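You operate a simulated robot arm through the tools that you are given. There is no shell and no other tool.

You run a simulated robot arm. Do the job below in one go: nothing can be reset, and whatever is moved stays where it is left.

JOB
Buff the green single roller to size in sled 6, then stop.
Fine: lay it in before you start the stone; push the sled home till its display shows nought over.

The check looks at the end state, three seconds after you hand in, the way a careful person would. Anything else that was tipped, shoved, dropped, spilled or broken makes it a failure.

ROBOT AND FRAMES
A 6-joint arm with a two-finger gripper, fixed in place. Base frame: the origin is on the floor under the middle of its stand, x ahead of it, y to its left, z up; the work surface is at about z = 895. Lengths are in mm, angles in degrees, forces in N, time in s.
It reaches about 1572 mm from its shoulder. Its first joint turns from -166.0 to 166.0 degrees. Payload 2.45 kg.
The tool frame sits at the grasp point between the pads (the TCP): z along the fingers, y along the line on which they close. The tips reach 20 mm beyond it. The gripper opens to 140 mm; its body begins 168 mm behind the TCP.
Orientation is that of the tool frame in the base frame, as a unit quaternion [x, y, z, w]. With the fingers straight down and closing along the base's y, the tool's x points along the base's -x, its y along +y and its z along -z.

CONTROLS
- The arm moves only by the tool step_arm. Its argument "targets" is text: rows parted by semicolons, each of 7 numbers parted by spaces: the finger opening in cm, from 0 to 14, then the shift along the tool's x, y, z in cm, then the turn, a rotation vector about the tool's x, y, z in degrees. In form: grip x y z wx wy wz; .... A call has 1 to 20 rows; each row shifts and turns the commanded pose from where the row before left it, along the tool's axes as they then stand. A row lasts 0.2 s, in which the tool goes at most 50 mm and 8.6 degrees; a call with a longer step from one row to the next is refused whole, and so is a gripper value outside its range. Where a pose cannot be reached the arm comes as near as it can. A force on the tool above 40 N (or 10 N above the force at the start of the call, whichever is more), or a blocked arm, ends the call early, and 0.2 s more pass. The fingers move at their own pace (about 45 mm/s each) and stop on an object; they squeeze with about 36 N. The grip force told is the motor's: it shows also when the fingers shut on nothing. Time passes only in rows, and 0.2 s behind the last, so rows that do not move let the fingers close. The reply holds the time, the measured pose of the TCP, the force on the tool along the base axes, the opening and the grip force, in the units named above and with some noise, with the torque about the TCP (base axes, N m) and any sound that the robot's microphone picked up.
- Cameras (640 x 400 px; columns grow to the right, rows downward): "scene" is fixed at [49, -650.9, 1488.1]; the picture's right is [0.77, -0.64, 0.00], its down [-0.15, -0.19, -0.97] and it looks along [0.62, 0.75, -0.24] (base axes); focal length 326 px, centre (320, 200). "wrist" rides on the gripper at [78, 11, -209] in the tool frame; the picture's right is [-0.14, 0.99, 0.00], its down [-0.92, -0.13, -0.37] and it looks along [-0.37, -0.05, 0.93] (tool axes); focal length 280 px, centre (320, 200). There is no depth. A picture from a camera that has moved, and an enlarged one, comes with that camera's place and axes in the base frame and with its lens.
- get_image(camera): a new picture of that camera. The clock stands still meanwhile.
- inspect(camera, box): a new picture of the part [left, top, right, bottom] of that camera's present view, enlarged. The clock stands still meanwhile.
- sign_off(): hands the job in; it is judged then, once.

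Nothing tells you positions but the pictures and the camera data. Unless the task says otherwise, let go and move clear before handing in.

The tools are called after "Call:" as name(argument=value, ...) on one line, values as JSON. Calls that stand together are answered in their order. step_arm: Moves the arm, as the interface text tells. Its arguments: {"type":"object","properties":{"targets":{"type":"string"}},"required":["targets"]} The other tools are called the same way: get_image (camera) takes a picture; inspect (camera, box) takes an enlarged picture of a part of a camera's view; sign_off () hands the job in.

At the start:

```text
clock: 0.0
position: [627.4, 292.6, 1303.1]
tcp_rot: [0.0, 1.0, -0.001, 0.0]
force: [0.2, -0.4, 0.5]
ft_torque: [-0.02, 0.03, 0.01]
grip_width: 139.8
grasp_force: 0.0
```

scene: 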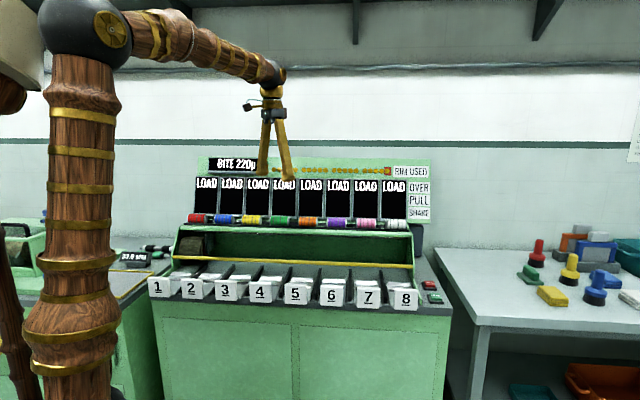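
wrist: 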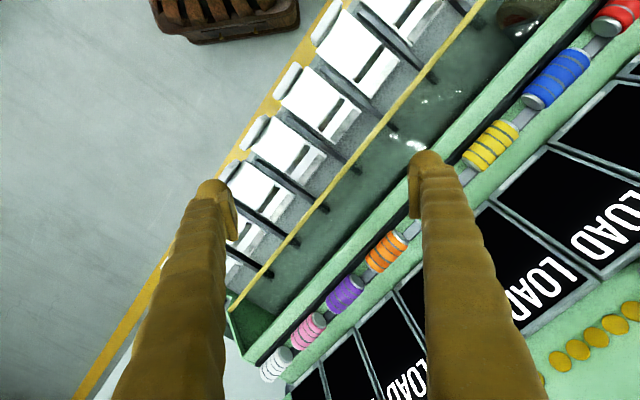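

I see a bench grinder-like machine with eight numbered sleds, eight displays showing LOAD, and a row of coloured rollers on a shelf. I'll look closer before moving anything.

Call:
inspect(camera="scene", box=[140, 150, 300, 250])

Call:
inspect(camera="scene", box=[290, 150, 450, 250])

Call:
inspect(camera="scene", box=[140, 220, 300, 320])

Call:
inspect(camera="scene", box=[290, 220, 450, 320])

Call:
inspect(camera="wrist", box=[160, 0, 480, 200])

Call:
inspect(camera="wrist", box=[200, 180, 520, 380])

```text
4.00 times, centred on (220, 200) of scene
camera zoom: at [49.0, -650.9, 1488.1], right [0.77, -0.64, 0.0], down [-0.15, -0.19, -0.97], along [0.62, 0.75, -0.24], focal length 1305 px, centre (720, 200)
```

zoom: 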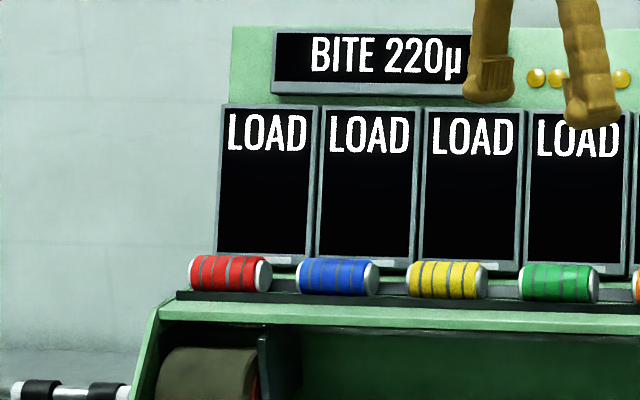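

```text
4.00 times, centred on (370, 200) of scene
camera zoom: at [49.0, -650.9, 1488.1], right [0.77, -0.64, 0.0], down [-0.15, -0.19, -0.97], along [0.62, 0.75, -0.24], focal length 1305 px, centre (120, 200)
```

zoom: 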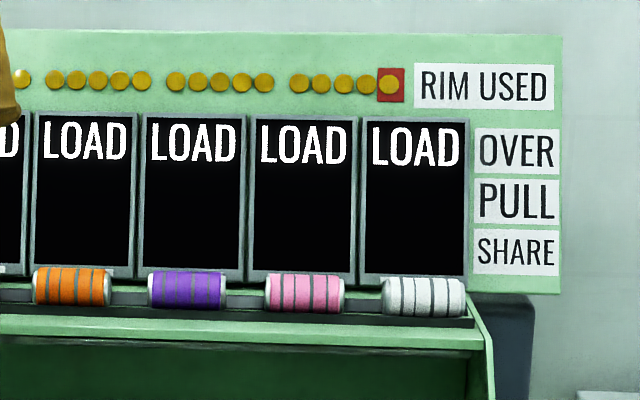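

```text
4.00 times, centred on (220, 270) of scene
camera zoom: at [49.0, -650.9, 1488.1], right [0.77, -0.64, 0.0], down [-0.15, -0.19, -0.97], along [0.62, 0.75, -0.24], focal length 1305 px, centre (720, -80)
```

zoom: 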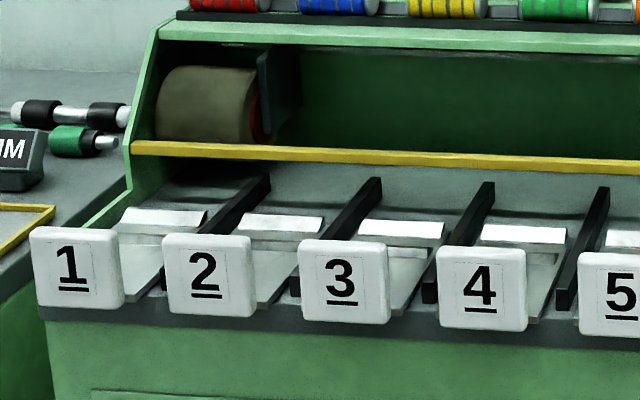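

```text
4.00 times, centred on (370, 270) of scene
camera zoom: at [49.0, -650.9, 1488.1], right [0.77, -0.64, 0.0], down [-0.15, -0.19, -0.97], along [0.62, 0.75, -0.24], focal length 1305 px, centre (120, -80)
```

zoom: 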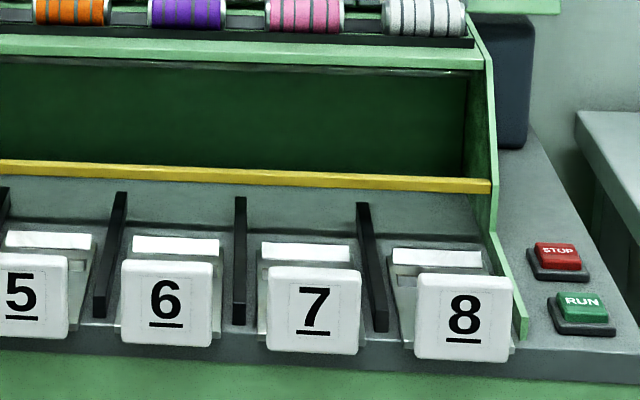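

```text
2.00 times, centred on (320, 100) of wrist
camera zoom: at [548.6, 304.2, 1514.3], right [0.14, 0.99, 0.0], down [0.92, -0.13, 0.37], along [0.37, -0.05, -0.93], focal length 561 px, centre (320, 400)
```

zoom: 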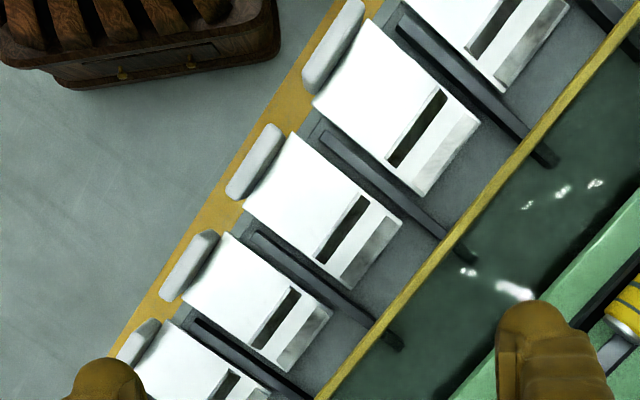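

```text
2.00 times, centred on (360, 280) of wrist
camera zoom: at [548.6, 304.2, 1514.3], right [0.14, 0.99, 0.0], down [0.92, -0.13, 0.37], along [0.37, -0.05, -0.93], focal length 561 px, centre (240, 40)
```

zoom: 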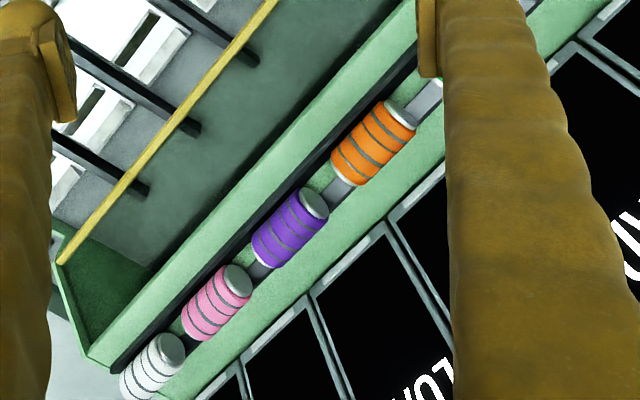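

Sled trays, a stone at the left end, and STOP/RUN buttons at the right are visible. There are also green parts elsewhere, so I'll check which is the "green single roller".

Call:
inspect(camera="scene", box=[0, 215, 176, 325])

Call:
inspect(camera="scene", box=[100, 235, 180, 285])

Call:
inspect(camera="scene", box=[255, 200, 335, 250])

Call:
inspect(camera="scene", box=[180, 205, 260, 255])

Call:
inspect(camera="scene", box=[480, 220, 640, 320])

Call:
inspect(camera="scene", box=[400, 270, 480, 320])

Call:
inspect(camera="scene", box=[310, 255, 390, 305])

Call:
inspect(camera="wrist", box=[430, 0, 640, 131])

```text
3.64 times, centred on (88, 270) of scene
camera zoom: at [49.0, -650.9, 1488.1], right [0.77, -0.64, 0.0], down [-0.15, -0.19, -0.97], along [0.62, 0.75, -0.24], focal length 1187 px, centre (1164, -54)
```

zoom: 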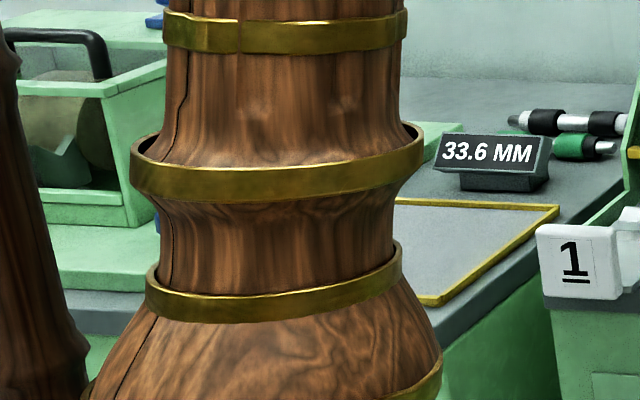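

```text
8.00 times, centred on (140, 260) of scene
camera zoom: at [49.0, -650.9, 1488.1], right [0.77, -0.64, 0.0], down [-0.15, -0.19, -0.97], along [0.62, 0.75, -0.24], focal length 2611 px, centre (1760, -280)
```

zoom: 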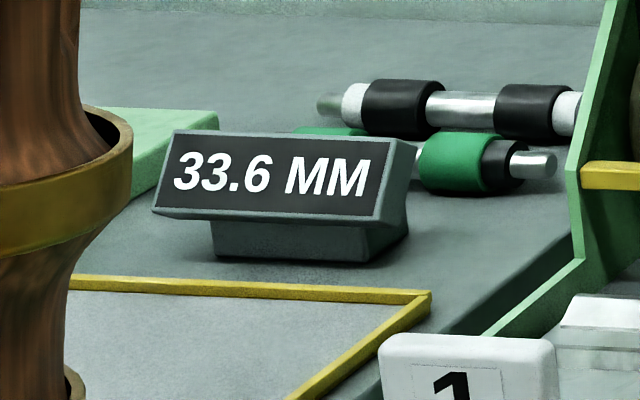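

```text
8.00 times, centred on (295, 225) of scene
camera zoom: at [49.0, -650.9, 1488.1], right [0.77, -0.64, 0.0], down [-0.15, -0.19, -0.97], along [0.62, 0.75, -0.24], focal length 2611 px, centre (520, 0)
```

zoom: 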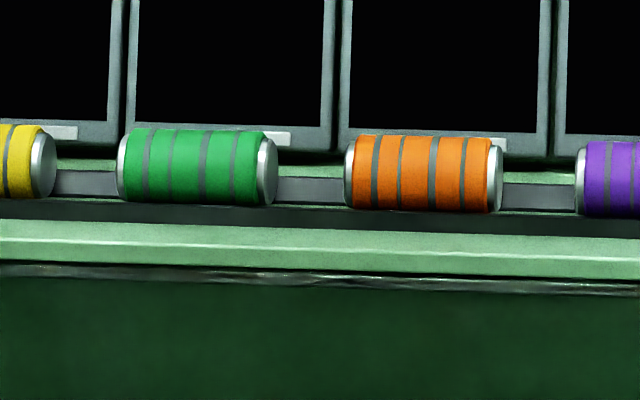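

```text
8.00 times, centred on (220, 230) of scene
camera zoom: at [49.0, -650.9, 1488.1], right [0.77, -0.64, 0.0], down [-0.15, -0.19, -0.97], along [0.62, 0.75, -0.24], focal length 2611 px, centre (1120, -40)
```

zoom: 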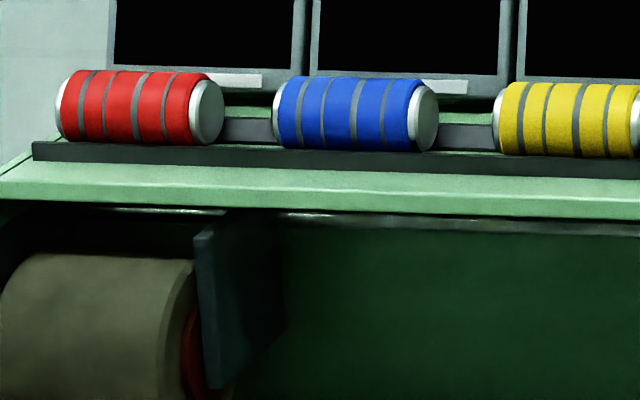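

```text
4.00 times, centred on (560, 270) of scene
camera zoom: at [49.0, -650.9, 1488.1], right [0.77, -0.64, 0.0], down [-0.15, -0.19, -0.97], along [0.62, 0.75, -0.24], focal length 1305 px, centre (-640, -80)
```

zoom: 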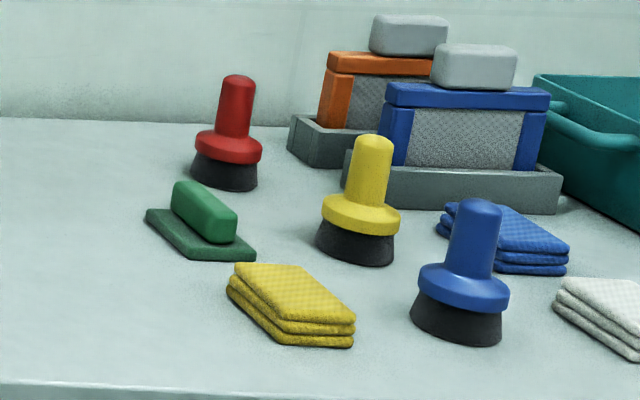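

```text
8.00 times, centred on (440, 295) of scene
camera zoom: at [49.0, -650.9, 1488.1], right [0.77, -0.64, 0.0], down [-0.15, -0.19, -0.97], along [0.62, 0.75, -0.24], focal length 2611 px, centre (-640, -560)
```

zoom: 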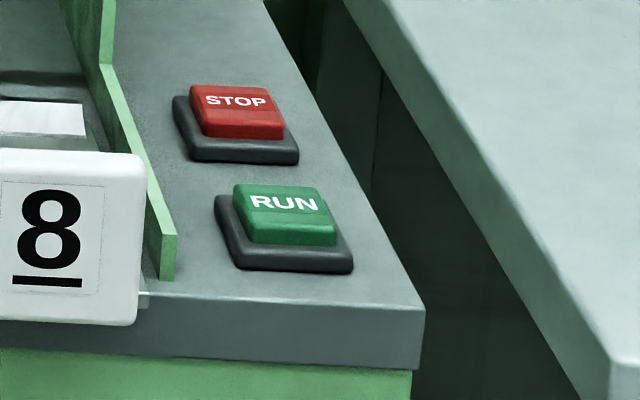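

```text
8.00 times, centred on (350, 280) of scene
camera zoom: at [49.0, -650.9, 1488.1], right [0.77, -0.64, 0.0], down [-0.15, -0.19, -0.97], along [0.62, 0.75, -0.24], focal length 2611 px, centre (80, -440)
```

zoom: 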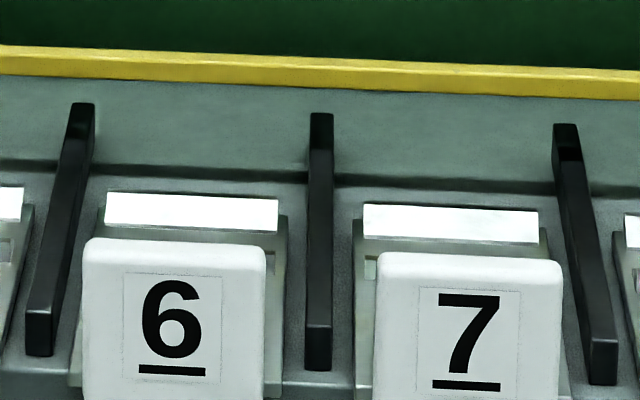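

```text
3.05 times, centred on (535, 66) of wrist
camera zoom: at [548.6, 304.2, 1514.3], right [0.14, 0.99, 0.0], down [0.92, -0.13, 0.37], along [0.37, -0.05, -0.93], focal length 854 px, centre (-335, 610)
```

zoom: 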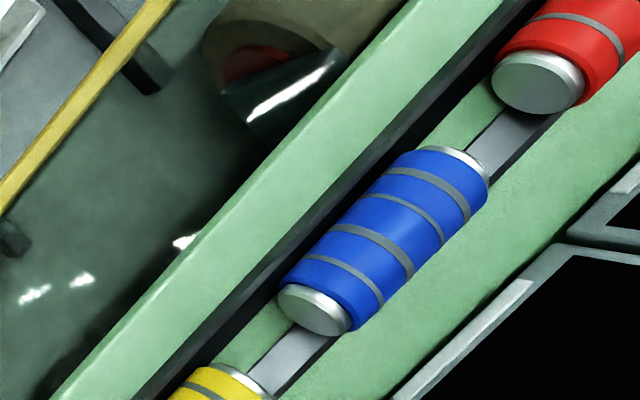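

The machine's row runs at about 45° (rollers ~120 mm apart; green at about [757, 473, 1072], sled 6 near [681, 55, 940]). There are other green/black rollers on the left bench, so I'll move the wrist camera over there, at safe height, to see which one is "single".

Call:
step_arm(targets="14 2.5 2.9 0 0 0 0;14 2.5 2.9 0 0 0 0;14 2.5 2.9 0 0 0 0;14 2.5 2.9 0 0 0 0;14 2.5 2.9 0 0 0 0;14 2.5 2.9 0 0 0 0;14 2.5 2.9 0 0 0 0;14 2.5 2.9 0 0 0 0;14 2.5 2.9 0 0 0 0;14 2.5 2.9 0 0 0 0")

Call:
get_image(camera="wrist")

Call:
get_image(camera="scene")

```text
clock: 2.2
position: [392.5, 582.2, 1290.4]
tcp_rot: [0.012, 1.0, -0.008, -0.004]
force: [0.1, 0.5, 0.1]
ft_torque: [-0.02, 0.02, -0.01]
grip_width: 140.1
grasp_force: 0.0
```

```text
taken
camera wrist: at [317.1, 598.0, 1501.1], right [0.16, 0.99, -0.02], down [0.92, -0.14, 0.36], along [0.35, -0.07, -0.93], focal length 280 px, centre (320, 200)
```

wrist: 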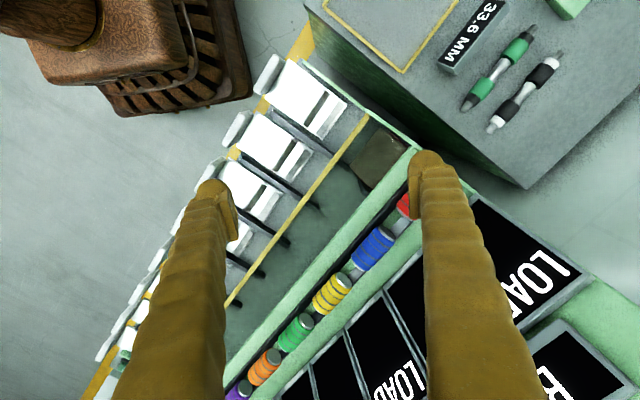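

```text
taken
```

scene: 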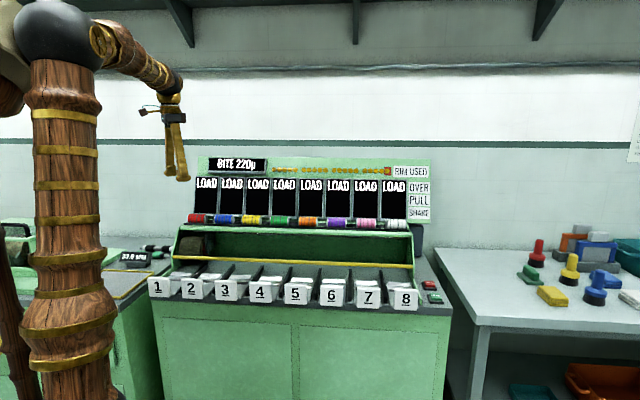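

Call:
inspect(camera="wrist", box=[420, 0, 600, 112])

Call:
inspect(camera="wrist", box=[220, 40, 400, 152])

Call:
inspect(camera="wrist", box=[220, 200, 440, 337])

Call:
inspect(camera="scene", box=[190, 150, 310, 225])

Call:
inspect(camera="scene", box=[290, 150, 440, 244])

```text
3.56 times, centred on (510, 56) of wrist
camera zoom: at [317.1, 598.0, 1501.1], right [0.16, 0.99, -0.02], down [0.92, -0.14, 0.36], along [0.35, -0.07, -0.93], focal length 997 px, centre (-356, 712)
```

zoom: 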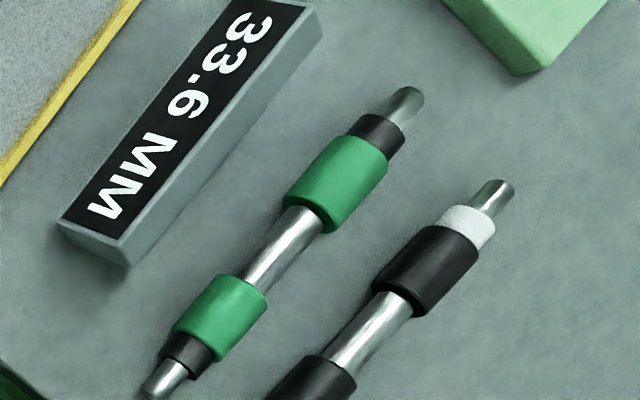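

```text
3.56 times, centred on (310, 96) of wrist
camera zoom: at [317.1, 598.0, 1501.1], right [0.16, 0.99, -0.02], down [0.92, -0.14, 0.36], along [0.35, -0.07, -0.93], focal length 997 px, centre (356, 570)
```

zoom: 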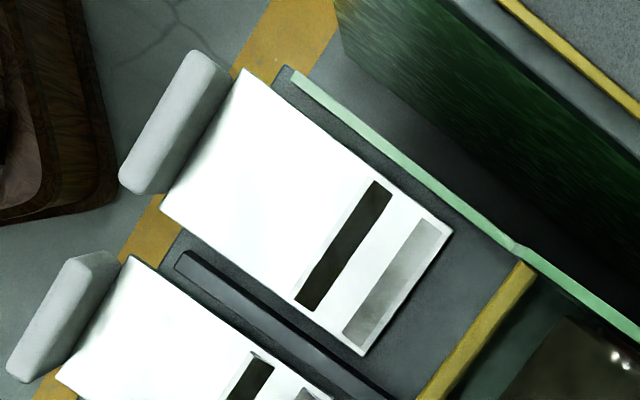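

```text
2.91 times, centred on (330, 268) of wrist
camera zoom: at [317.1, 598.0, 1501.1], right [0.16, 0.99, -0.02], down [0.92, -0.14, 0.36], along [0.35, -0.07, -0.93], focal length 816 px, centre (291, 1)
```

zoom: 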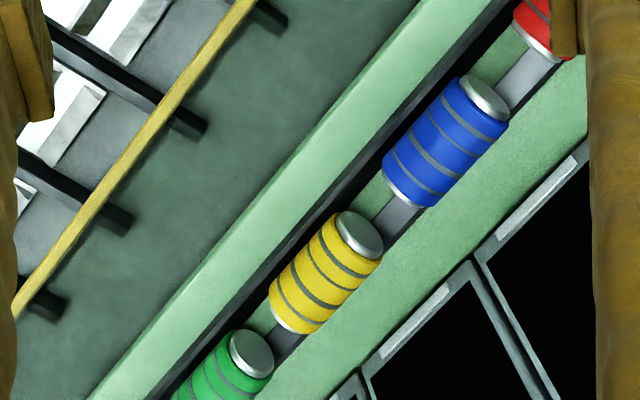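

```text
5.33 times, centred on (250, 188) of scene
camera zoom: at [49.0, -650.9, 1488.1], right [0.77, -0.64, 0.0], down [-0.15, -0.19, -0.97], along [0.62, 0.75, -0.24], focal length 1740 px, centre (693, 267)
```

zoom: 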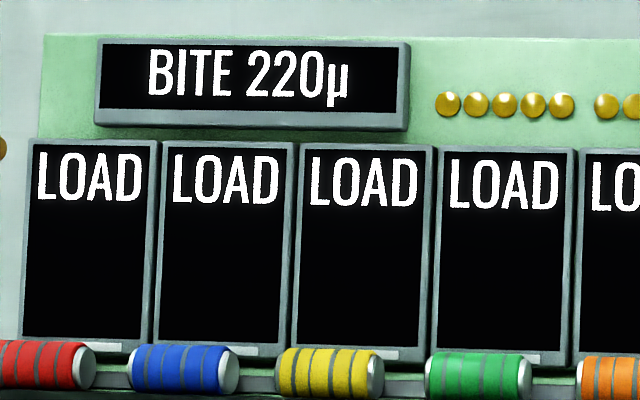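

```text
4.26 times, centred on (365, 197) of scene
camera zoom: at [49.0, -650.9, 1488.1], right [0.77, -0.64, 0.0], down [-0.15, -0.19, -0.97], along [0.62, 0.75, -0.24], focal length 1389 px, centre (128, 213)
```

zoom: 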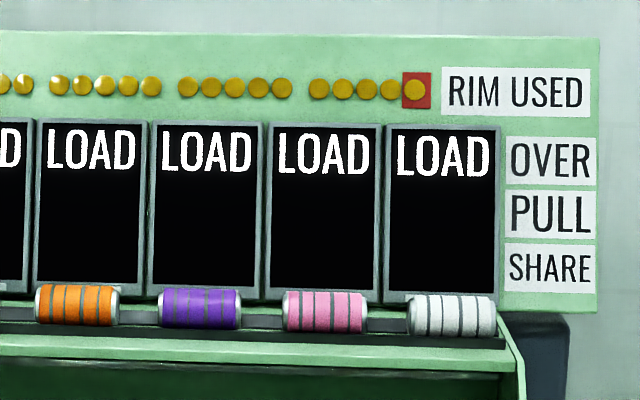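

The left-bench rollers are doubles on axles, so the green single is the 4th one on the rack. Next I'll turn the wrist to line up with the machine and move over sled 6 to see its cradle.

Call:
step_arm(targets="14 0 0 0 0 0 -7.5;14 0 0 0 0 0 -7.5;14 0 0 0 0 0 -7.5;14 0 0 0 0 0 -7.5;14 0 0 0 0 0 -7.5;14 0 0 0 0 0 -7.5;14 0 0 0 0 0 0")

```text
clock: 3.8
position: [389.3, 580.2, 1295.3]
tcp_rot: [-0.374, 0.927, -0.004, -0.005]
force: [0.7, 0.3, -0.2]
ft_torque: [-0.01, -0.03, -0.03]
grip_width: 140.1
grasp_force: 0.0
```

The wrist is now aligned with the machine. Moving over to sled 6 at safe height.

Call:
step_arm(targets="14 0.75 -4.45 1.0 0 0 0;14 0.75 -4.45 1.0 0 0 0;14 0.75 -4.45 1.0 0 0 0;14 0.75 -4.45 1.0 0 0 0;14 0.75 -4.45 1.0 0 0 0;14 0.75 -4.45 1.0 0 0 0;14 0.75 -4.45 1.0 0 0 0;14 0.75 -4.45 1.0 0 0 0;14 0.75 -4.45 1.0 0 0 0;14 0.75 -4.45 1.0 0 0 0;14 0.75 -4.45 1.0 0 0 0;14 0.75 -4.45 1.0 0 0 0;14 0.75 -4.45 1.0 0 0 0;14 0 0 0 0 0 0")

Call:
get_image(camera="wrist")

Call:
get_image(camera="scene")

```text
clock: 6.8
position: [717.9, 106.3, 1173.7]
tcp_rot: [-0.383, 0.924, 0.001, 0.0]
force: [0.3, 0.3, 0.4]
ft_torque: [0.0, 0.01, -0.01]
grip_width: 140.1
grasp_force: 0.1
```

```text
taken
camera wrist: at [654.7, 58.4, 1384.7], right [-0.6, 0.8, 0.0], down [0.74, 0.56, 0.37], along [0.29, 0.22, -0.93], focal length 280 px, centre (320, 200)
```

wrist: 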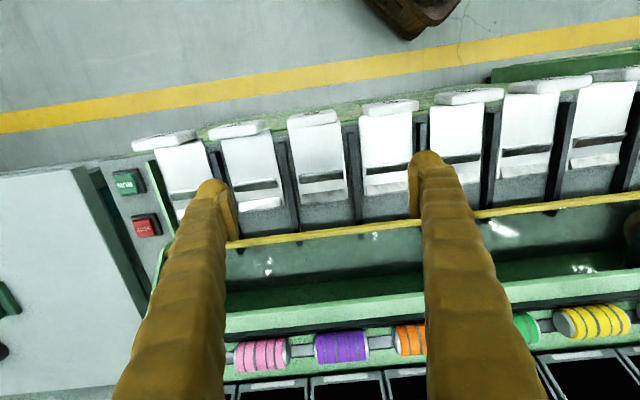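

```text
taken
```

scene: 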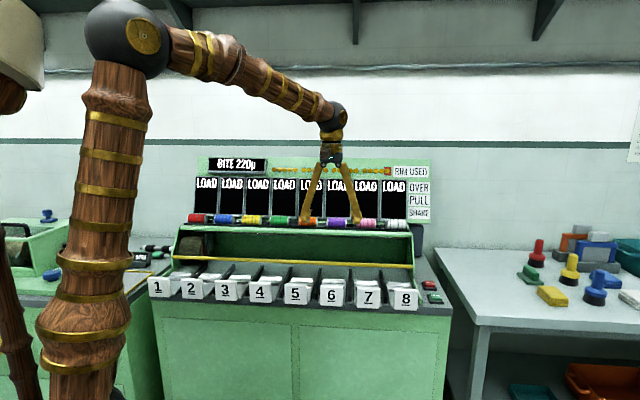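

Call:
inspect(camera="wrist", box=[240, 90, 400, 190])

Call:
inspect(camera="wrist", box=[220, 180, 420, 305])

Call:
inspect(camera="wrist", box=[440, 180, 640, 305])

Call:
inspect(camera="wrist", box=[220, 290, 440, 400])

Call:
inspect(camera="wrist", box=[90, 120, 250, 240])

```text
4.00 times, centred on (320, 140) of wrist
camera zoom: at [654.7, 58.4, 1384.7], right [-0.6, 0.8, 0.0], down [0.74, 0.56, 0.37], along [0.29, 0.22, -0.93], focal length 1122 px, centre (320, 440)
```

zoom: 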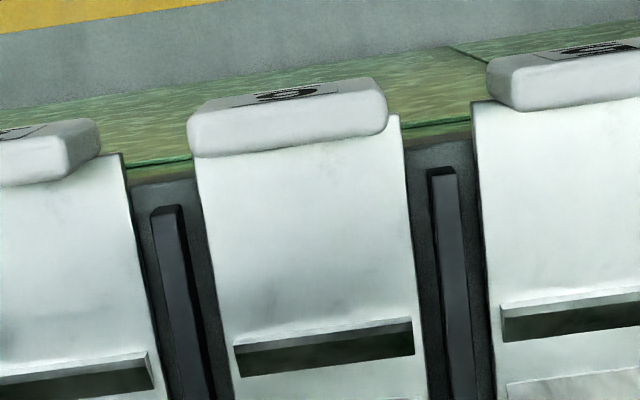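

```text
3.20 times, centred on (320, 242) of wrist
camera zoom: at [654.7, 58.4, 1384.7], right [-0.6, 0.8, 0.0], down [0.74, 0.56, 0.37], along [0.29, 0.22, -0.93], focal length 897 px, centre (320, 64)
```

zoom: 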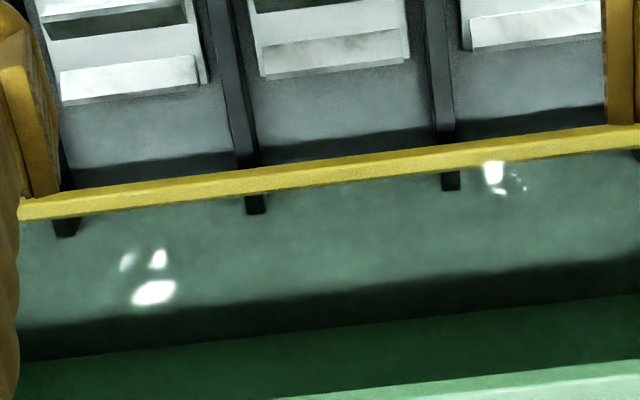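

```text
3.20 times, centred on (540, 242) of wrist
camera zoom: at [654.7, 58.4, 1384.7], right [-0.6, 0.8, 0.0], down [0.74, 0.56, 0.37], along [0.29, 0.22, -0.93], focal length 897 px, centre (-384, 64)
```

zoom: 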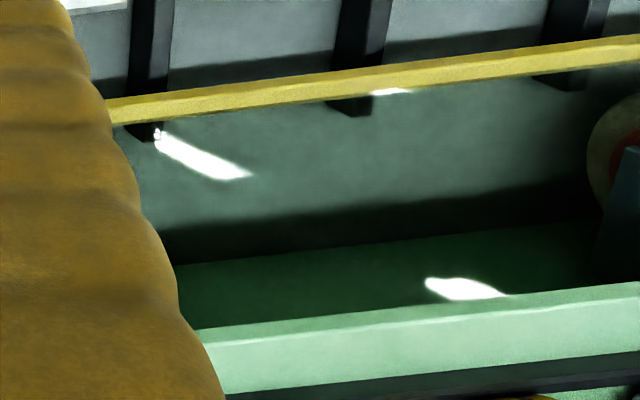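

```text
2.91 times, centred on (330, 345) of wrist
camera zoom: at [654.7, 58.4, 1384.7], right [-0.6, 0.8, 0.0], down [0.74, 0.56, 0.37], along [0.29, 0.22, -0.93], focal length 816 px, centre (291, -222)
```

zoom: 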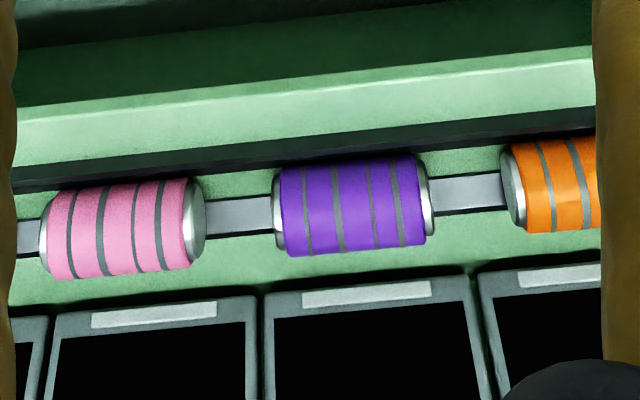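

```text
3.33 times, centred on (170, 180) of wrist
camera zoom: at [654.7, 58.4, 1384.7], right [-0.6, 0.8, 0.0], down [0.74, 0.56, 0.37], along [0.29, 0.22, -0.93], focal length 935 px, centre (820, 267)
```

zoom: 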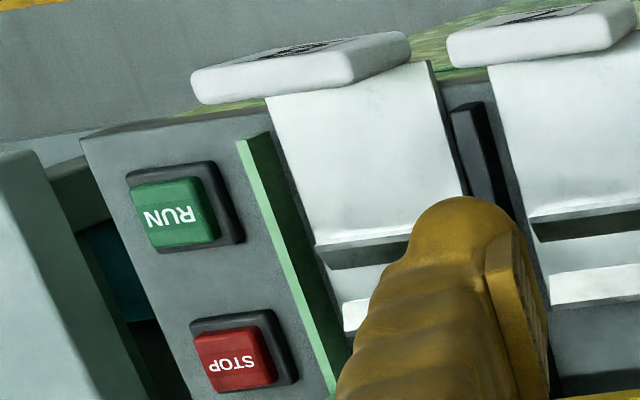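

Call:
inspect(camera="wrist", box=[285, 155, 365, 205])

Call:
inspect(camera="wrist", box=[300, 320, 380, 370])

Call:
inspect(camera="scene", box=[310, 262, 350, 287])

Call:
inspect(camera="scene", box=[265, 205, 305, 230])

Call:
inspect(camera="wrist", box=[120, 100, 240, 175])

```text
8.00 times, centred on (325, 180) of wrist
camera zoom: at [654.7, 58.4, 1384.7], right [-0.6, 0.8, 0.0], down [0.74, 0.56, 0.37], along [0.29, 0.22, -0.93], focal length 2243 px, centre (280, 360)
```

zoom: 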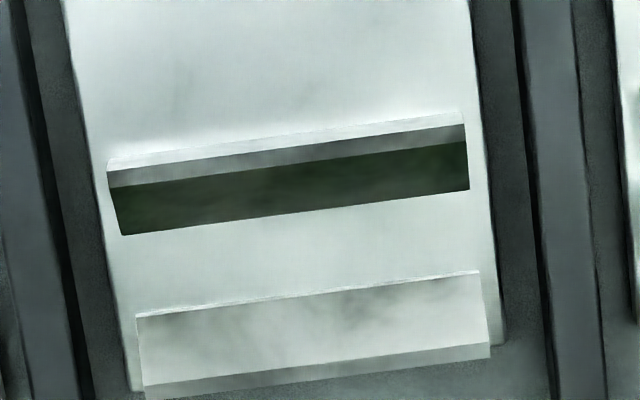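

```text
8.00 times, centred on (340, 345) of wrist
camera zoom: at [654.7, 58.4, 1384.7], right [-0.6, 0.8, 0.0], down [0.74, 0.56, 0.37], along [0.29, 0.22, -0.93], focal length 2243 px, centre (160, -960)
```

zoom: 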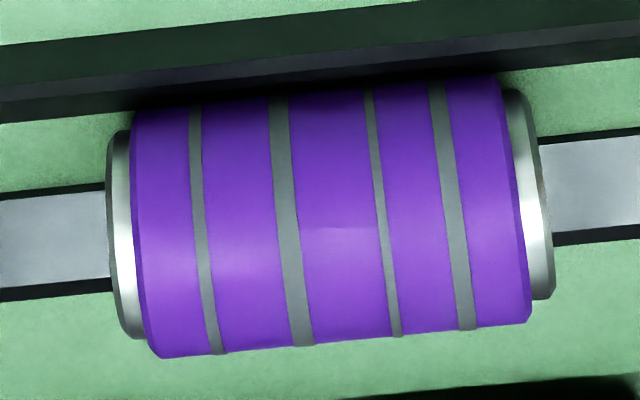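

```text
16.00 times, centred on (330, 274) of scene
camera zoom: at [49.0, -650.9, 1488.1], right [0.77, -0.64, 0.0], down [-0.15, -0.19, -0.97], along [0.62, 0.75, -0.24], focal length 5222 px, centre (160, -992)
```

zoom: 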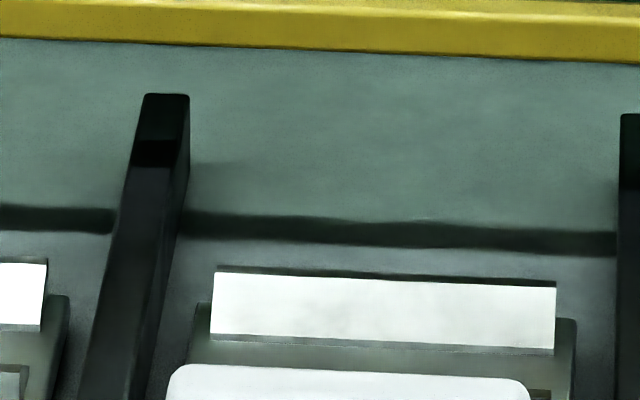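

```text
16.00 times, centred on (285, 218) of scene
camera zoom: at [49.0, -650.9, 1488.1], right [0.77, -0.64, 0.0], down [-0.15, -0.19, -0.97], along [0.62, 0.75, -0.24], focal length 5222 px, centre (880, -80)
```

zoom: 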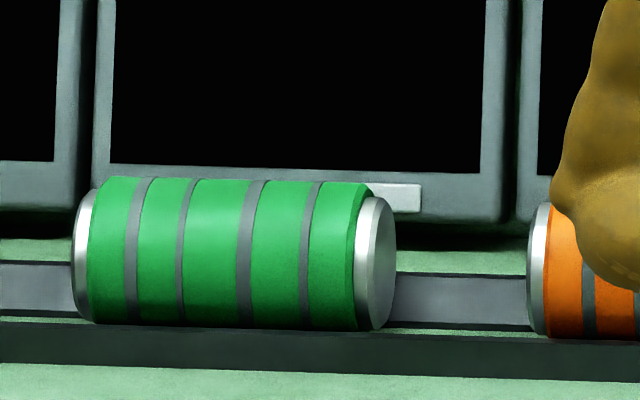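

```text
5.33 times, centred on (180, 138) of wrist
camera zoom: at [654.7, 58.4, 1384.7], right [-0.6, 0.8, 0.0], down [0.74, 0.56, 0.37], along [0.29, 0.22, -0.93], focal length 1495 px, centre (1067, 533)
```

zoom: 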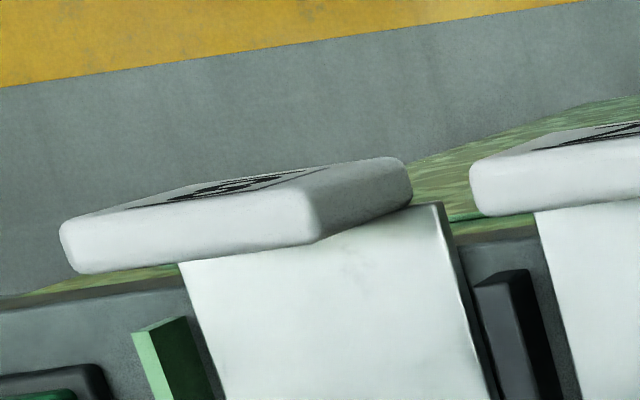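

Sled 6 is the third from the left in this view (between 7 and 5), with a shallow cross slot where the roller lies and a small sloped block behind it. The rollers sit too close together to be gripped by the ends, so I'll turn the gripper 90° to close across the diameter and look from the side.

Call:
step_arm(targets="14 0 0 0 0 0 7.5;14 0 0 0 0 0 7.5;14 0 0 0 0 0 7.5;14 0 0 0 0 0 7.5;14 0 0 0 0 0 7.5;14 0 0 0 0 0 7.5;14 0 0 0 0 0 7.5;14 0 0 0 0 0 7.5;14 0 0 0 0 0 7.5;14 0 0 0 0 0 7.5;14 0 0 0 0 0 7.5;14 0 0 0 0 0 7.5;14 0 0 0 0 0 0")

Call:
get_image(camera="wrist")

Call:
inspect(camera="scene", box=[320, 200, 368, 230])

Call:
inspect(camera="scene", box=[370, 155, 450, 235])

```text
clock: 9.6
position: [716.5, 105.7, 1173.9]
tcp_rot: [0.384, 0.923, 0.0, 0.0]
force: [-0.6, -0.6, -0.2]
ft_torque: [-0.02, -0.04, 0.03]
grip_width: 139.9
grasp_force: 0.0
```

```text
taken
camera wrist: at [669.4, 168.4, 1384.5], right [0.8, 0.6, 0.0], down [0.56, -0.74, 0.37], along [0.22, -0.29, -0.93], focal length 280 px, centre (320, 200)
```

wrist: 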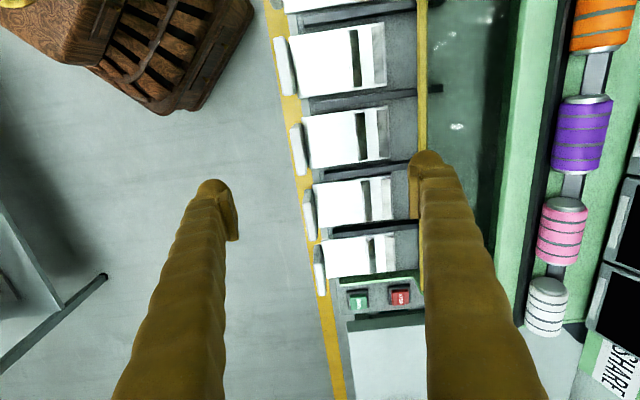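

```text
13.33 times, centred on (344, 215) of scene
camera zoom: at [49.0, -650.9, 1488.1], right [0.77, -0.64, 0.0], down [-0.15, -0.19, -0.97], along [0.62, 0.75, -0.24], focal length 4351 px, centre (0, 0)
```

zoom: 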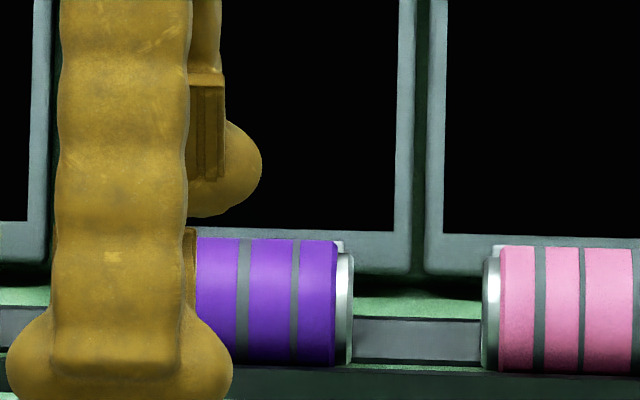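

```text
5.00 times, centred on (410, 195) of scene
camera zoom: at [49.0, -650.9, 1488.1], right [0.77, -0.64, 0.0], down [-0.15, -0.19, -0.97], along [0.62, 0.75, -0.24], focal length 1632 px, centre (-130, 225)
```

zoom: 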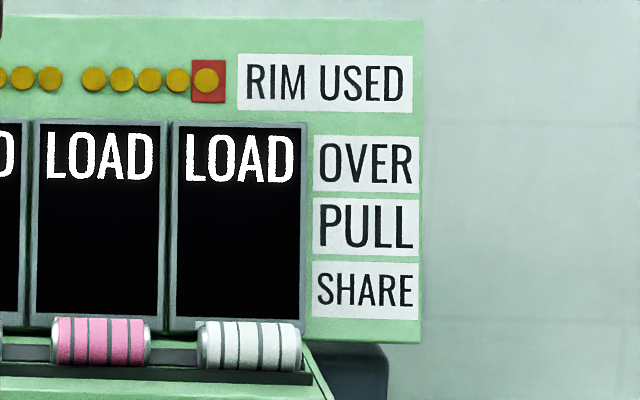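

Call:
inspect(camera="wrist", box=[280, 95, 440, 195])

Call:
inspect(camera="wrist", box=[340, 110, 404, 150])

Call:
inspect(camera="wrist", box=[520, 160, 640, 260])

Call:
inspect(camera="wrist", box=[500, 230, 640, 330])

Call:
inspect(camera="wrist", box=[280, 230, 440, 330])

```text
4.00 times, centred on (360, 145) of wrist
camera zoom: at [669.4, 168.4, 1384.5], right [0.8, 0.6, 0.0], down [0.56, -0.74, 0.37], along [0.22, -0.29, -0.93], focal length 1122 px, centre (160, 420)
```

zoom: 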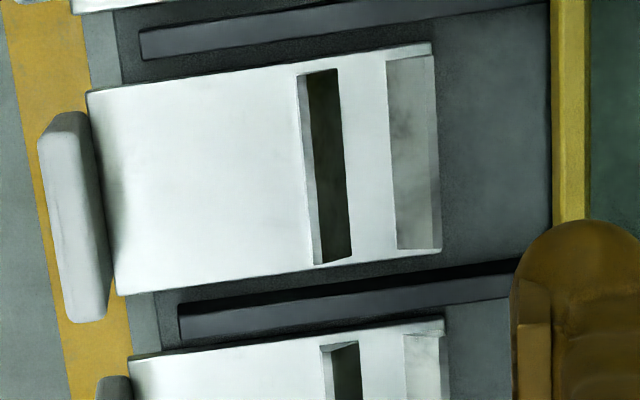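

```text
10.00 times, centred on (372, 130) of wrist
camera zoom: at [669.4, 168.4, 1384.5], right [0.8, 0.6, 0.0], down [0.56, -0.74, 0.37], along [0.22, -0.29, -0.93], focal length 2804 px, centre (-200, 900)
```

zoom: 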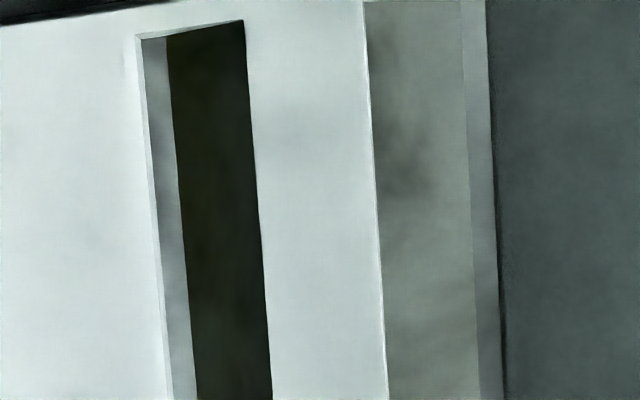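

```text
4.00 times, centred on (580, 210) of wrist
camera zoom: at [669.4, 168.4, 1384.5], right [0.8, 0.6, 0.0], down [0.56, -0.74, 0.37], along [0.22, -0.29, -0.93], focal length 1122 px, centre (-720, 160)
```

zoom: 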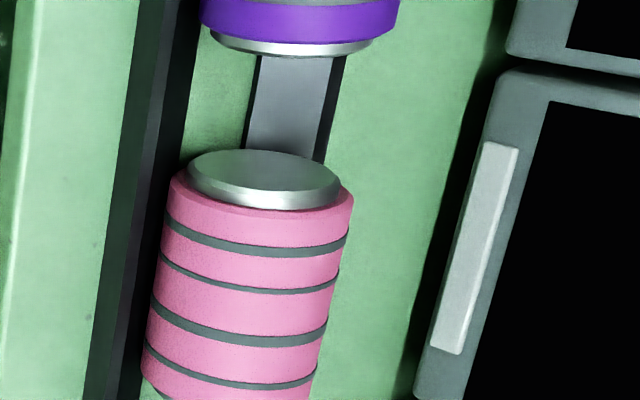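

```text
4.00 times, centred on (570, 280) of wrist
camera zoom: at [669.4, 168.4, 1384.5], right [0.8, 0.6, 0.0], down [0.56, -0.74, 0.37], along [0.22, -0.29, -0.93], focal length 1122 px, centre (-680, -120)
```

zoom: 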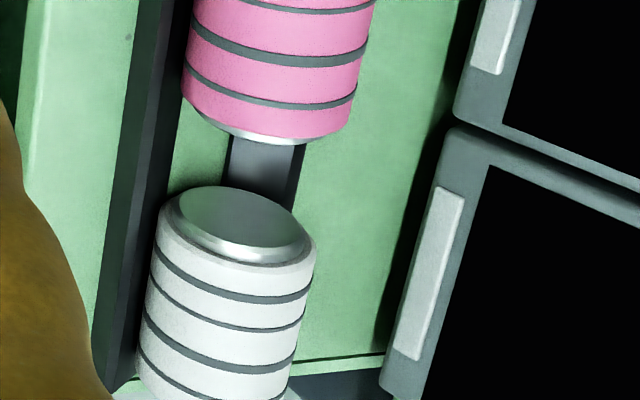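

```text
4.00 times, centred on (360, 280) of wrist
camera zoom: at [669.4, 168.4, 1384.5], right [0.8, 0.6, 0.0], down [0.56, -0.74, 0.37], along [0.22, -0.29, -0.93], focal length 1122 px, centre (160, -120)
```

zoom: 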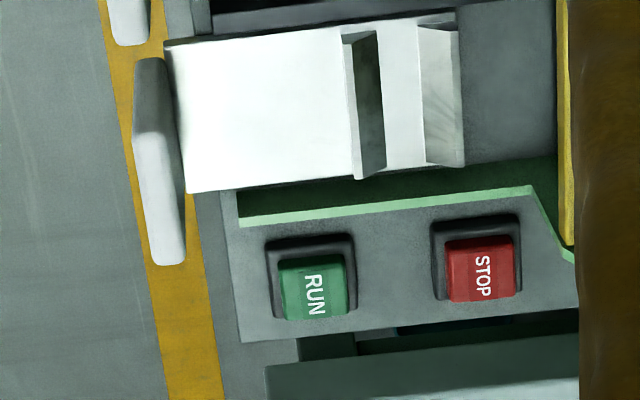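

The sled's cradle is really two small wedges forming a V, with a wall behind and the yellow bar beyond. The rack shelf looks sloped with a front rail, so before gripping I want more detail of the rack profile and the fingertip shape.

Call:
inspect(camera="scene", box=[380, 208, 428, 238])

Call:
inspect(camera="scene", box=[170, 208, 218, 238])

Call:
inspect(camera="wrist", box=[395, 140, 475, 190])

Call:
inspect(camera="wrist", box=[180, 170, 260, 250])

Call:
inspect(camera="wrist", box=[510, 260, 590, 360])

Call:
inspect(camera="scene", box=[280, 130, 380, 230])

```text
13.33 times, centred on (404, 223) of scene
camera zoom: at [49.0, -650.9, 1488.1], right [0.77, -0.64, 0.0], down [-0.15, -0.19, -0.97], along [0.62, 0.75, -0.24], focal length 4351 px, centre (-800, -107)
```

zoom: 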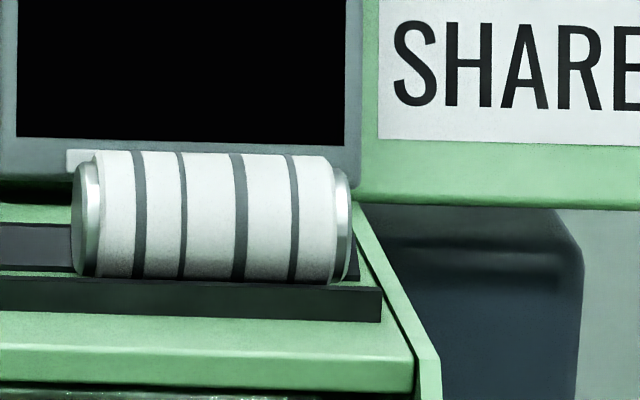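

```text
13.33 times, centred on (194, 223) of scene
camera zoom: at [49.0, -650.9, 1488.1], right [0.77, -0.64, 0.0], down [-0.15, -0.19, -0.97], along [0.62, 0.75, -0.24], focal length 4351 px, centre (2000, -107)
```

zoom: 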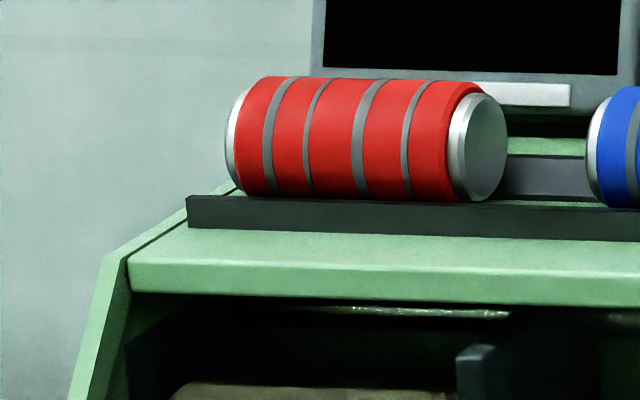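

```text
8.00 times, centred on (435, 165) of wrist
camera zoom: at [669.4, 168.4, 1384.5], right [0.8, 0.6, 0.0], down [0.56, -0.74, 0.37], along [0.22, -0.29, -0.93], focal length 2243 px, centre (-600, 480)
```

zoom: 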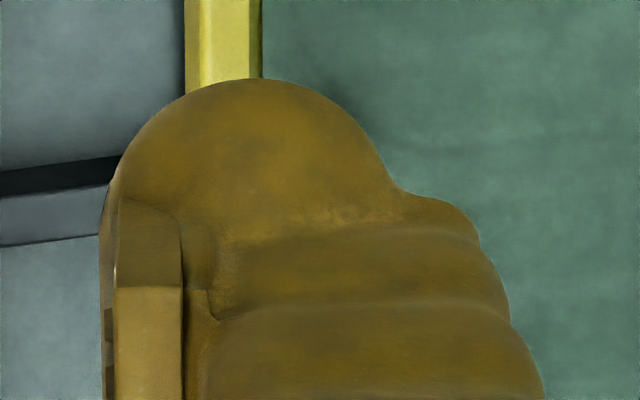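

```text
5.00 times, centred on (220, 210) of wrist
camera zoom: at [669.4, 168.4, 1384.5], right [0.8, 0.6, 0.0], down [0.56, -0.74, 0.37], along [0.22, -0.29, -0.93], focal length 1402 px, centre (820, 150)
```

zoom: 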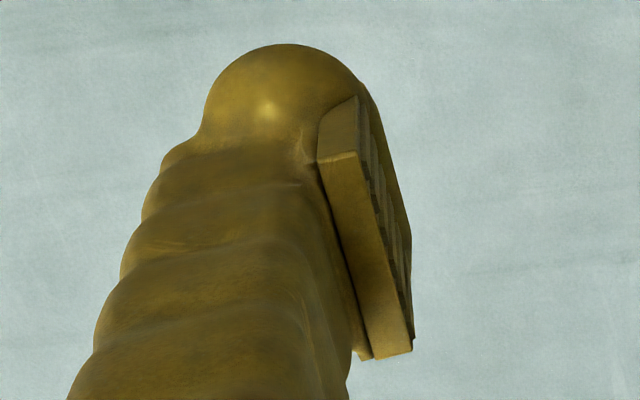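

```text
4.00 times, centred on (550, 310) of wrist
camera zoom: at [669.4, 168.4, 1384.5], right [0.8, 0.6, 0.0], down [0.56, -0.74, 0.37], along [0.22, -0.29, -0.93], focal length 1122 px, centre (-600, -240)
```

zoom: 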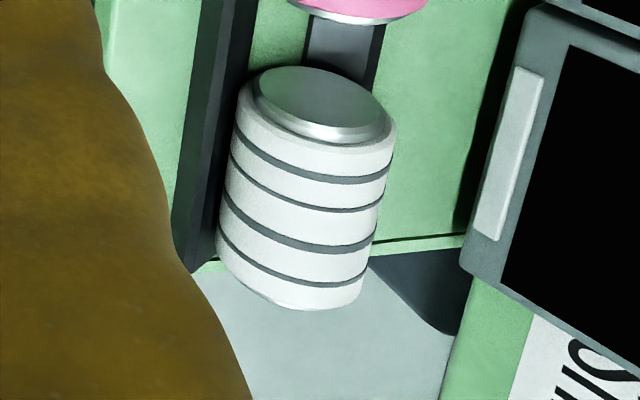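

```text
4.00 times, centred on (330, 180) of scene
camera zoom: at [49.0, -650.9, 1488.1], right [0.77, -0.64, 0.0], down [-0.15, -0.19, -0.97], along [0.62, 0.75, -0.24], focal length 1305 px, centre (280, 280)
```

zoom: 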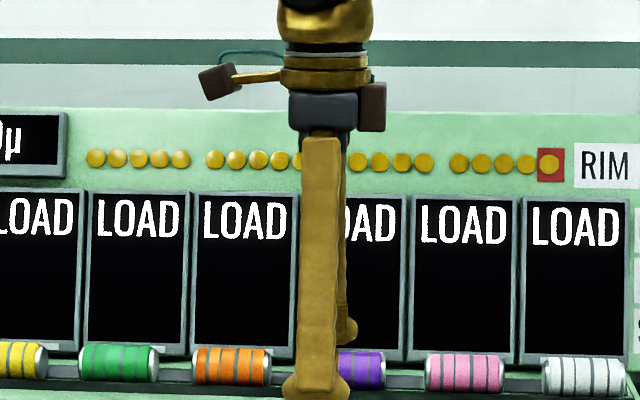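

The shelf is nearly flat with a ~10 mm front rail, and the fingertips are bulbous. I'll turn the gripper side-on to the scene camera and close it to about roller width, to measure how far the pads and tips really reach.

Call:
step_arm(targets="4.5 0 0 0 0 0 -7.5;4.5 0 0 0 0 0 -7.5;4.5 0 0 0 0 0 -7.5;4.5 0 0 0 0 0 -7.5;4.5 0 0 0 0 0 -7.5;4.5 0 0 0 0 0 -7.5;4.5 0 0 0 0 0 -7.5;4.5 0 0 0 0 0 -7.5;4.5 0 0 0 0 0 -7.5;4.5 0 0 0 0 0 -7.5;4.5 0 0 0 0 0 -7.5;4.5 0 0 0 0 0 -7.5;4.5 0 0 0 0 0 0")

Call:
inspect(camera="scene", box=[290, 130, 370, 230])

Call:
inspect(camera="scene", box=[310, 190, 358, 220])

Call:
get_image(camera="wrist")

```text
clock: 12.4
position: [716.6, 105.1, 1173.5]
tcp_rot: [-0.383, 0.924, 0.0, -0.001]
force: [0.0, 0.1, 0.7]
ft_torque: [0.01, -0.01, 0.01]
grip_width: 45.1
grasp_force: 0.0
```

```text
4.00 times, centred on (330, 180) of scene
camera zoom: at [49.0, -650.9, 1488.1], right [0.77, -0.64, 0.0], down [-0.15, -0.19, -0.97], along [0.62, 0.75, -0.24], focal length 1305 px, centre (280, 280)
```

zoom: 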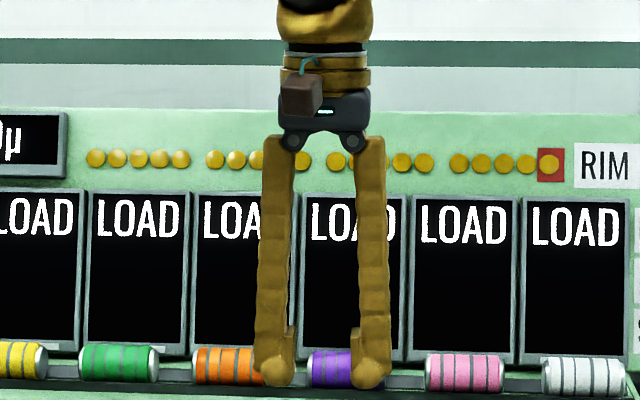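

```text
13.33 times, centred on (334, 205) of scene
camera zoom: at [49.0, -650.9, 1488.1], right [0.77, -0.64, 0.0], down [-0.15, -0.19, -0.97], along [0.62, 0.75, -0.24], focal length 4351 px, centre (133, 133)
```

zoom: 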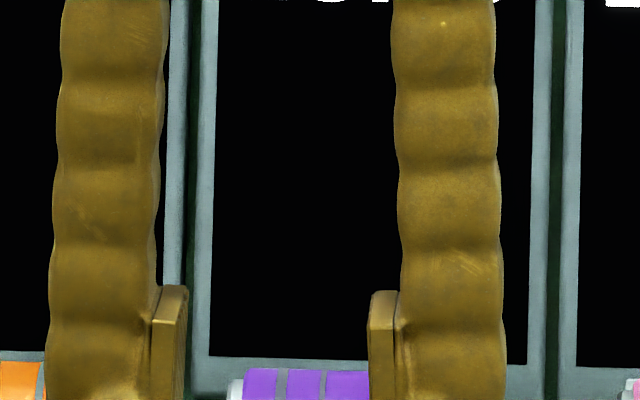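

```text
taken
camera wrist: at [653.7, 57.5, 1384.3], right [-0.6, 0.8, 0.0], down [0.74, 0.56, 0.37], along [0.29, 0.22, -0.93], focal length 280 px, centre (320, 200)
```

wrist: 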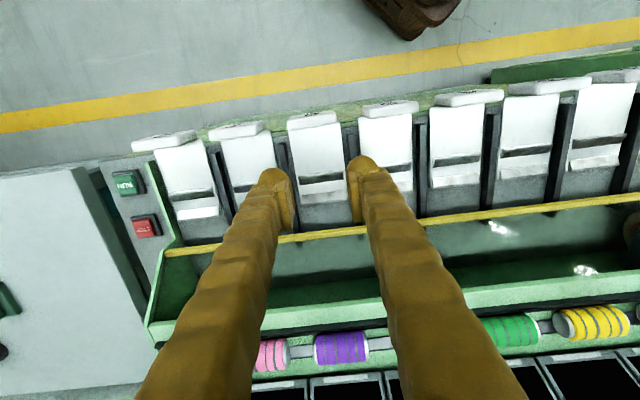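

Call:
inspect(camera="scene", box=[310, 205, 358, 235])

Call:
inspect(camera="wrist", box=[240, 140, 400, 240])

```text
13.33 times, centred on (334, 220) of scene
camera zoom: at [49.0, -650.9, 1488.1], right [0.77, -0.64, 0.0], down [-0.15, -0.19, -0.97], along [0.62, 0.75, -0.24], focal length 4351 px, centre (133, -67)
```

zoom: 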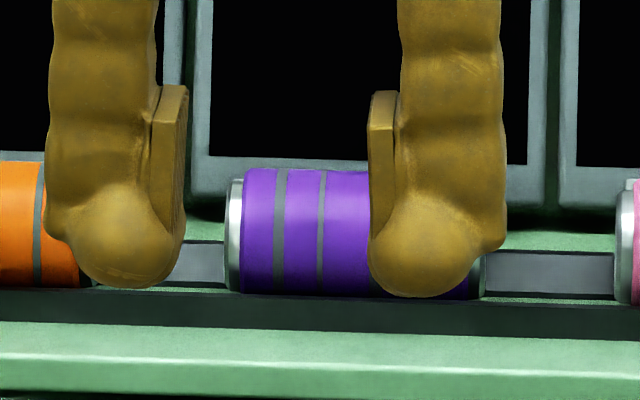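

```text
4.00 times, centred on (320, 190) of wrist
camera zoom: at [653.7, 57.5, 1384.3], right [-0.6, 0.8, 0.0], down [0.74, 0.56, 0.37], along [0.29, 0.22, -0.93], focal length 1122 px, centre (320, 240)
```

zoom: 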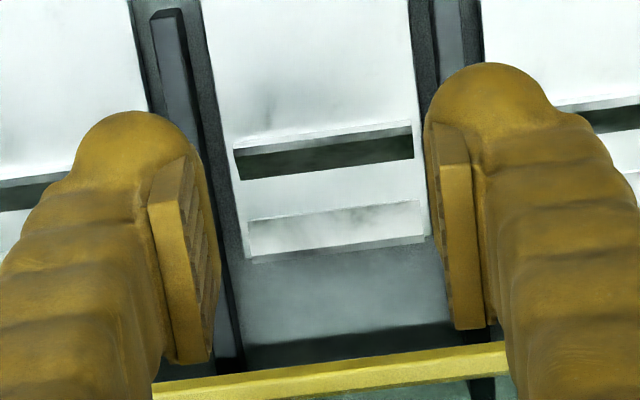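

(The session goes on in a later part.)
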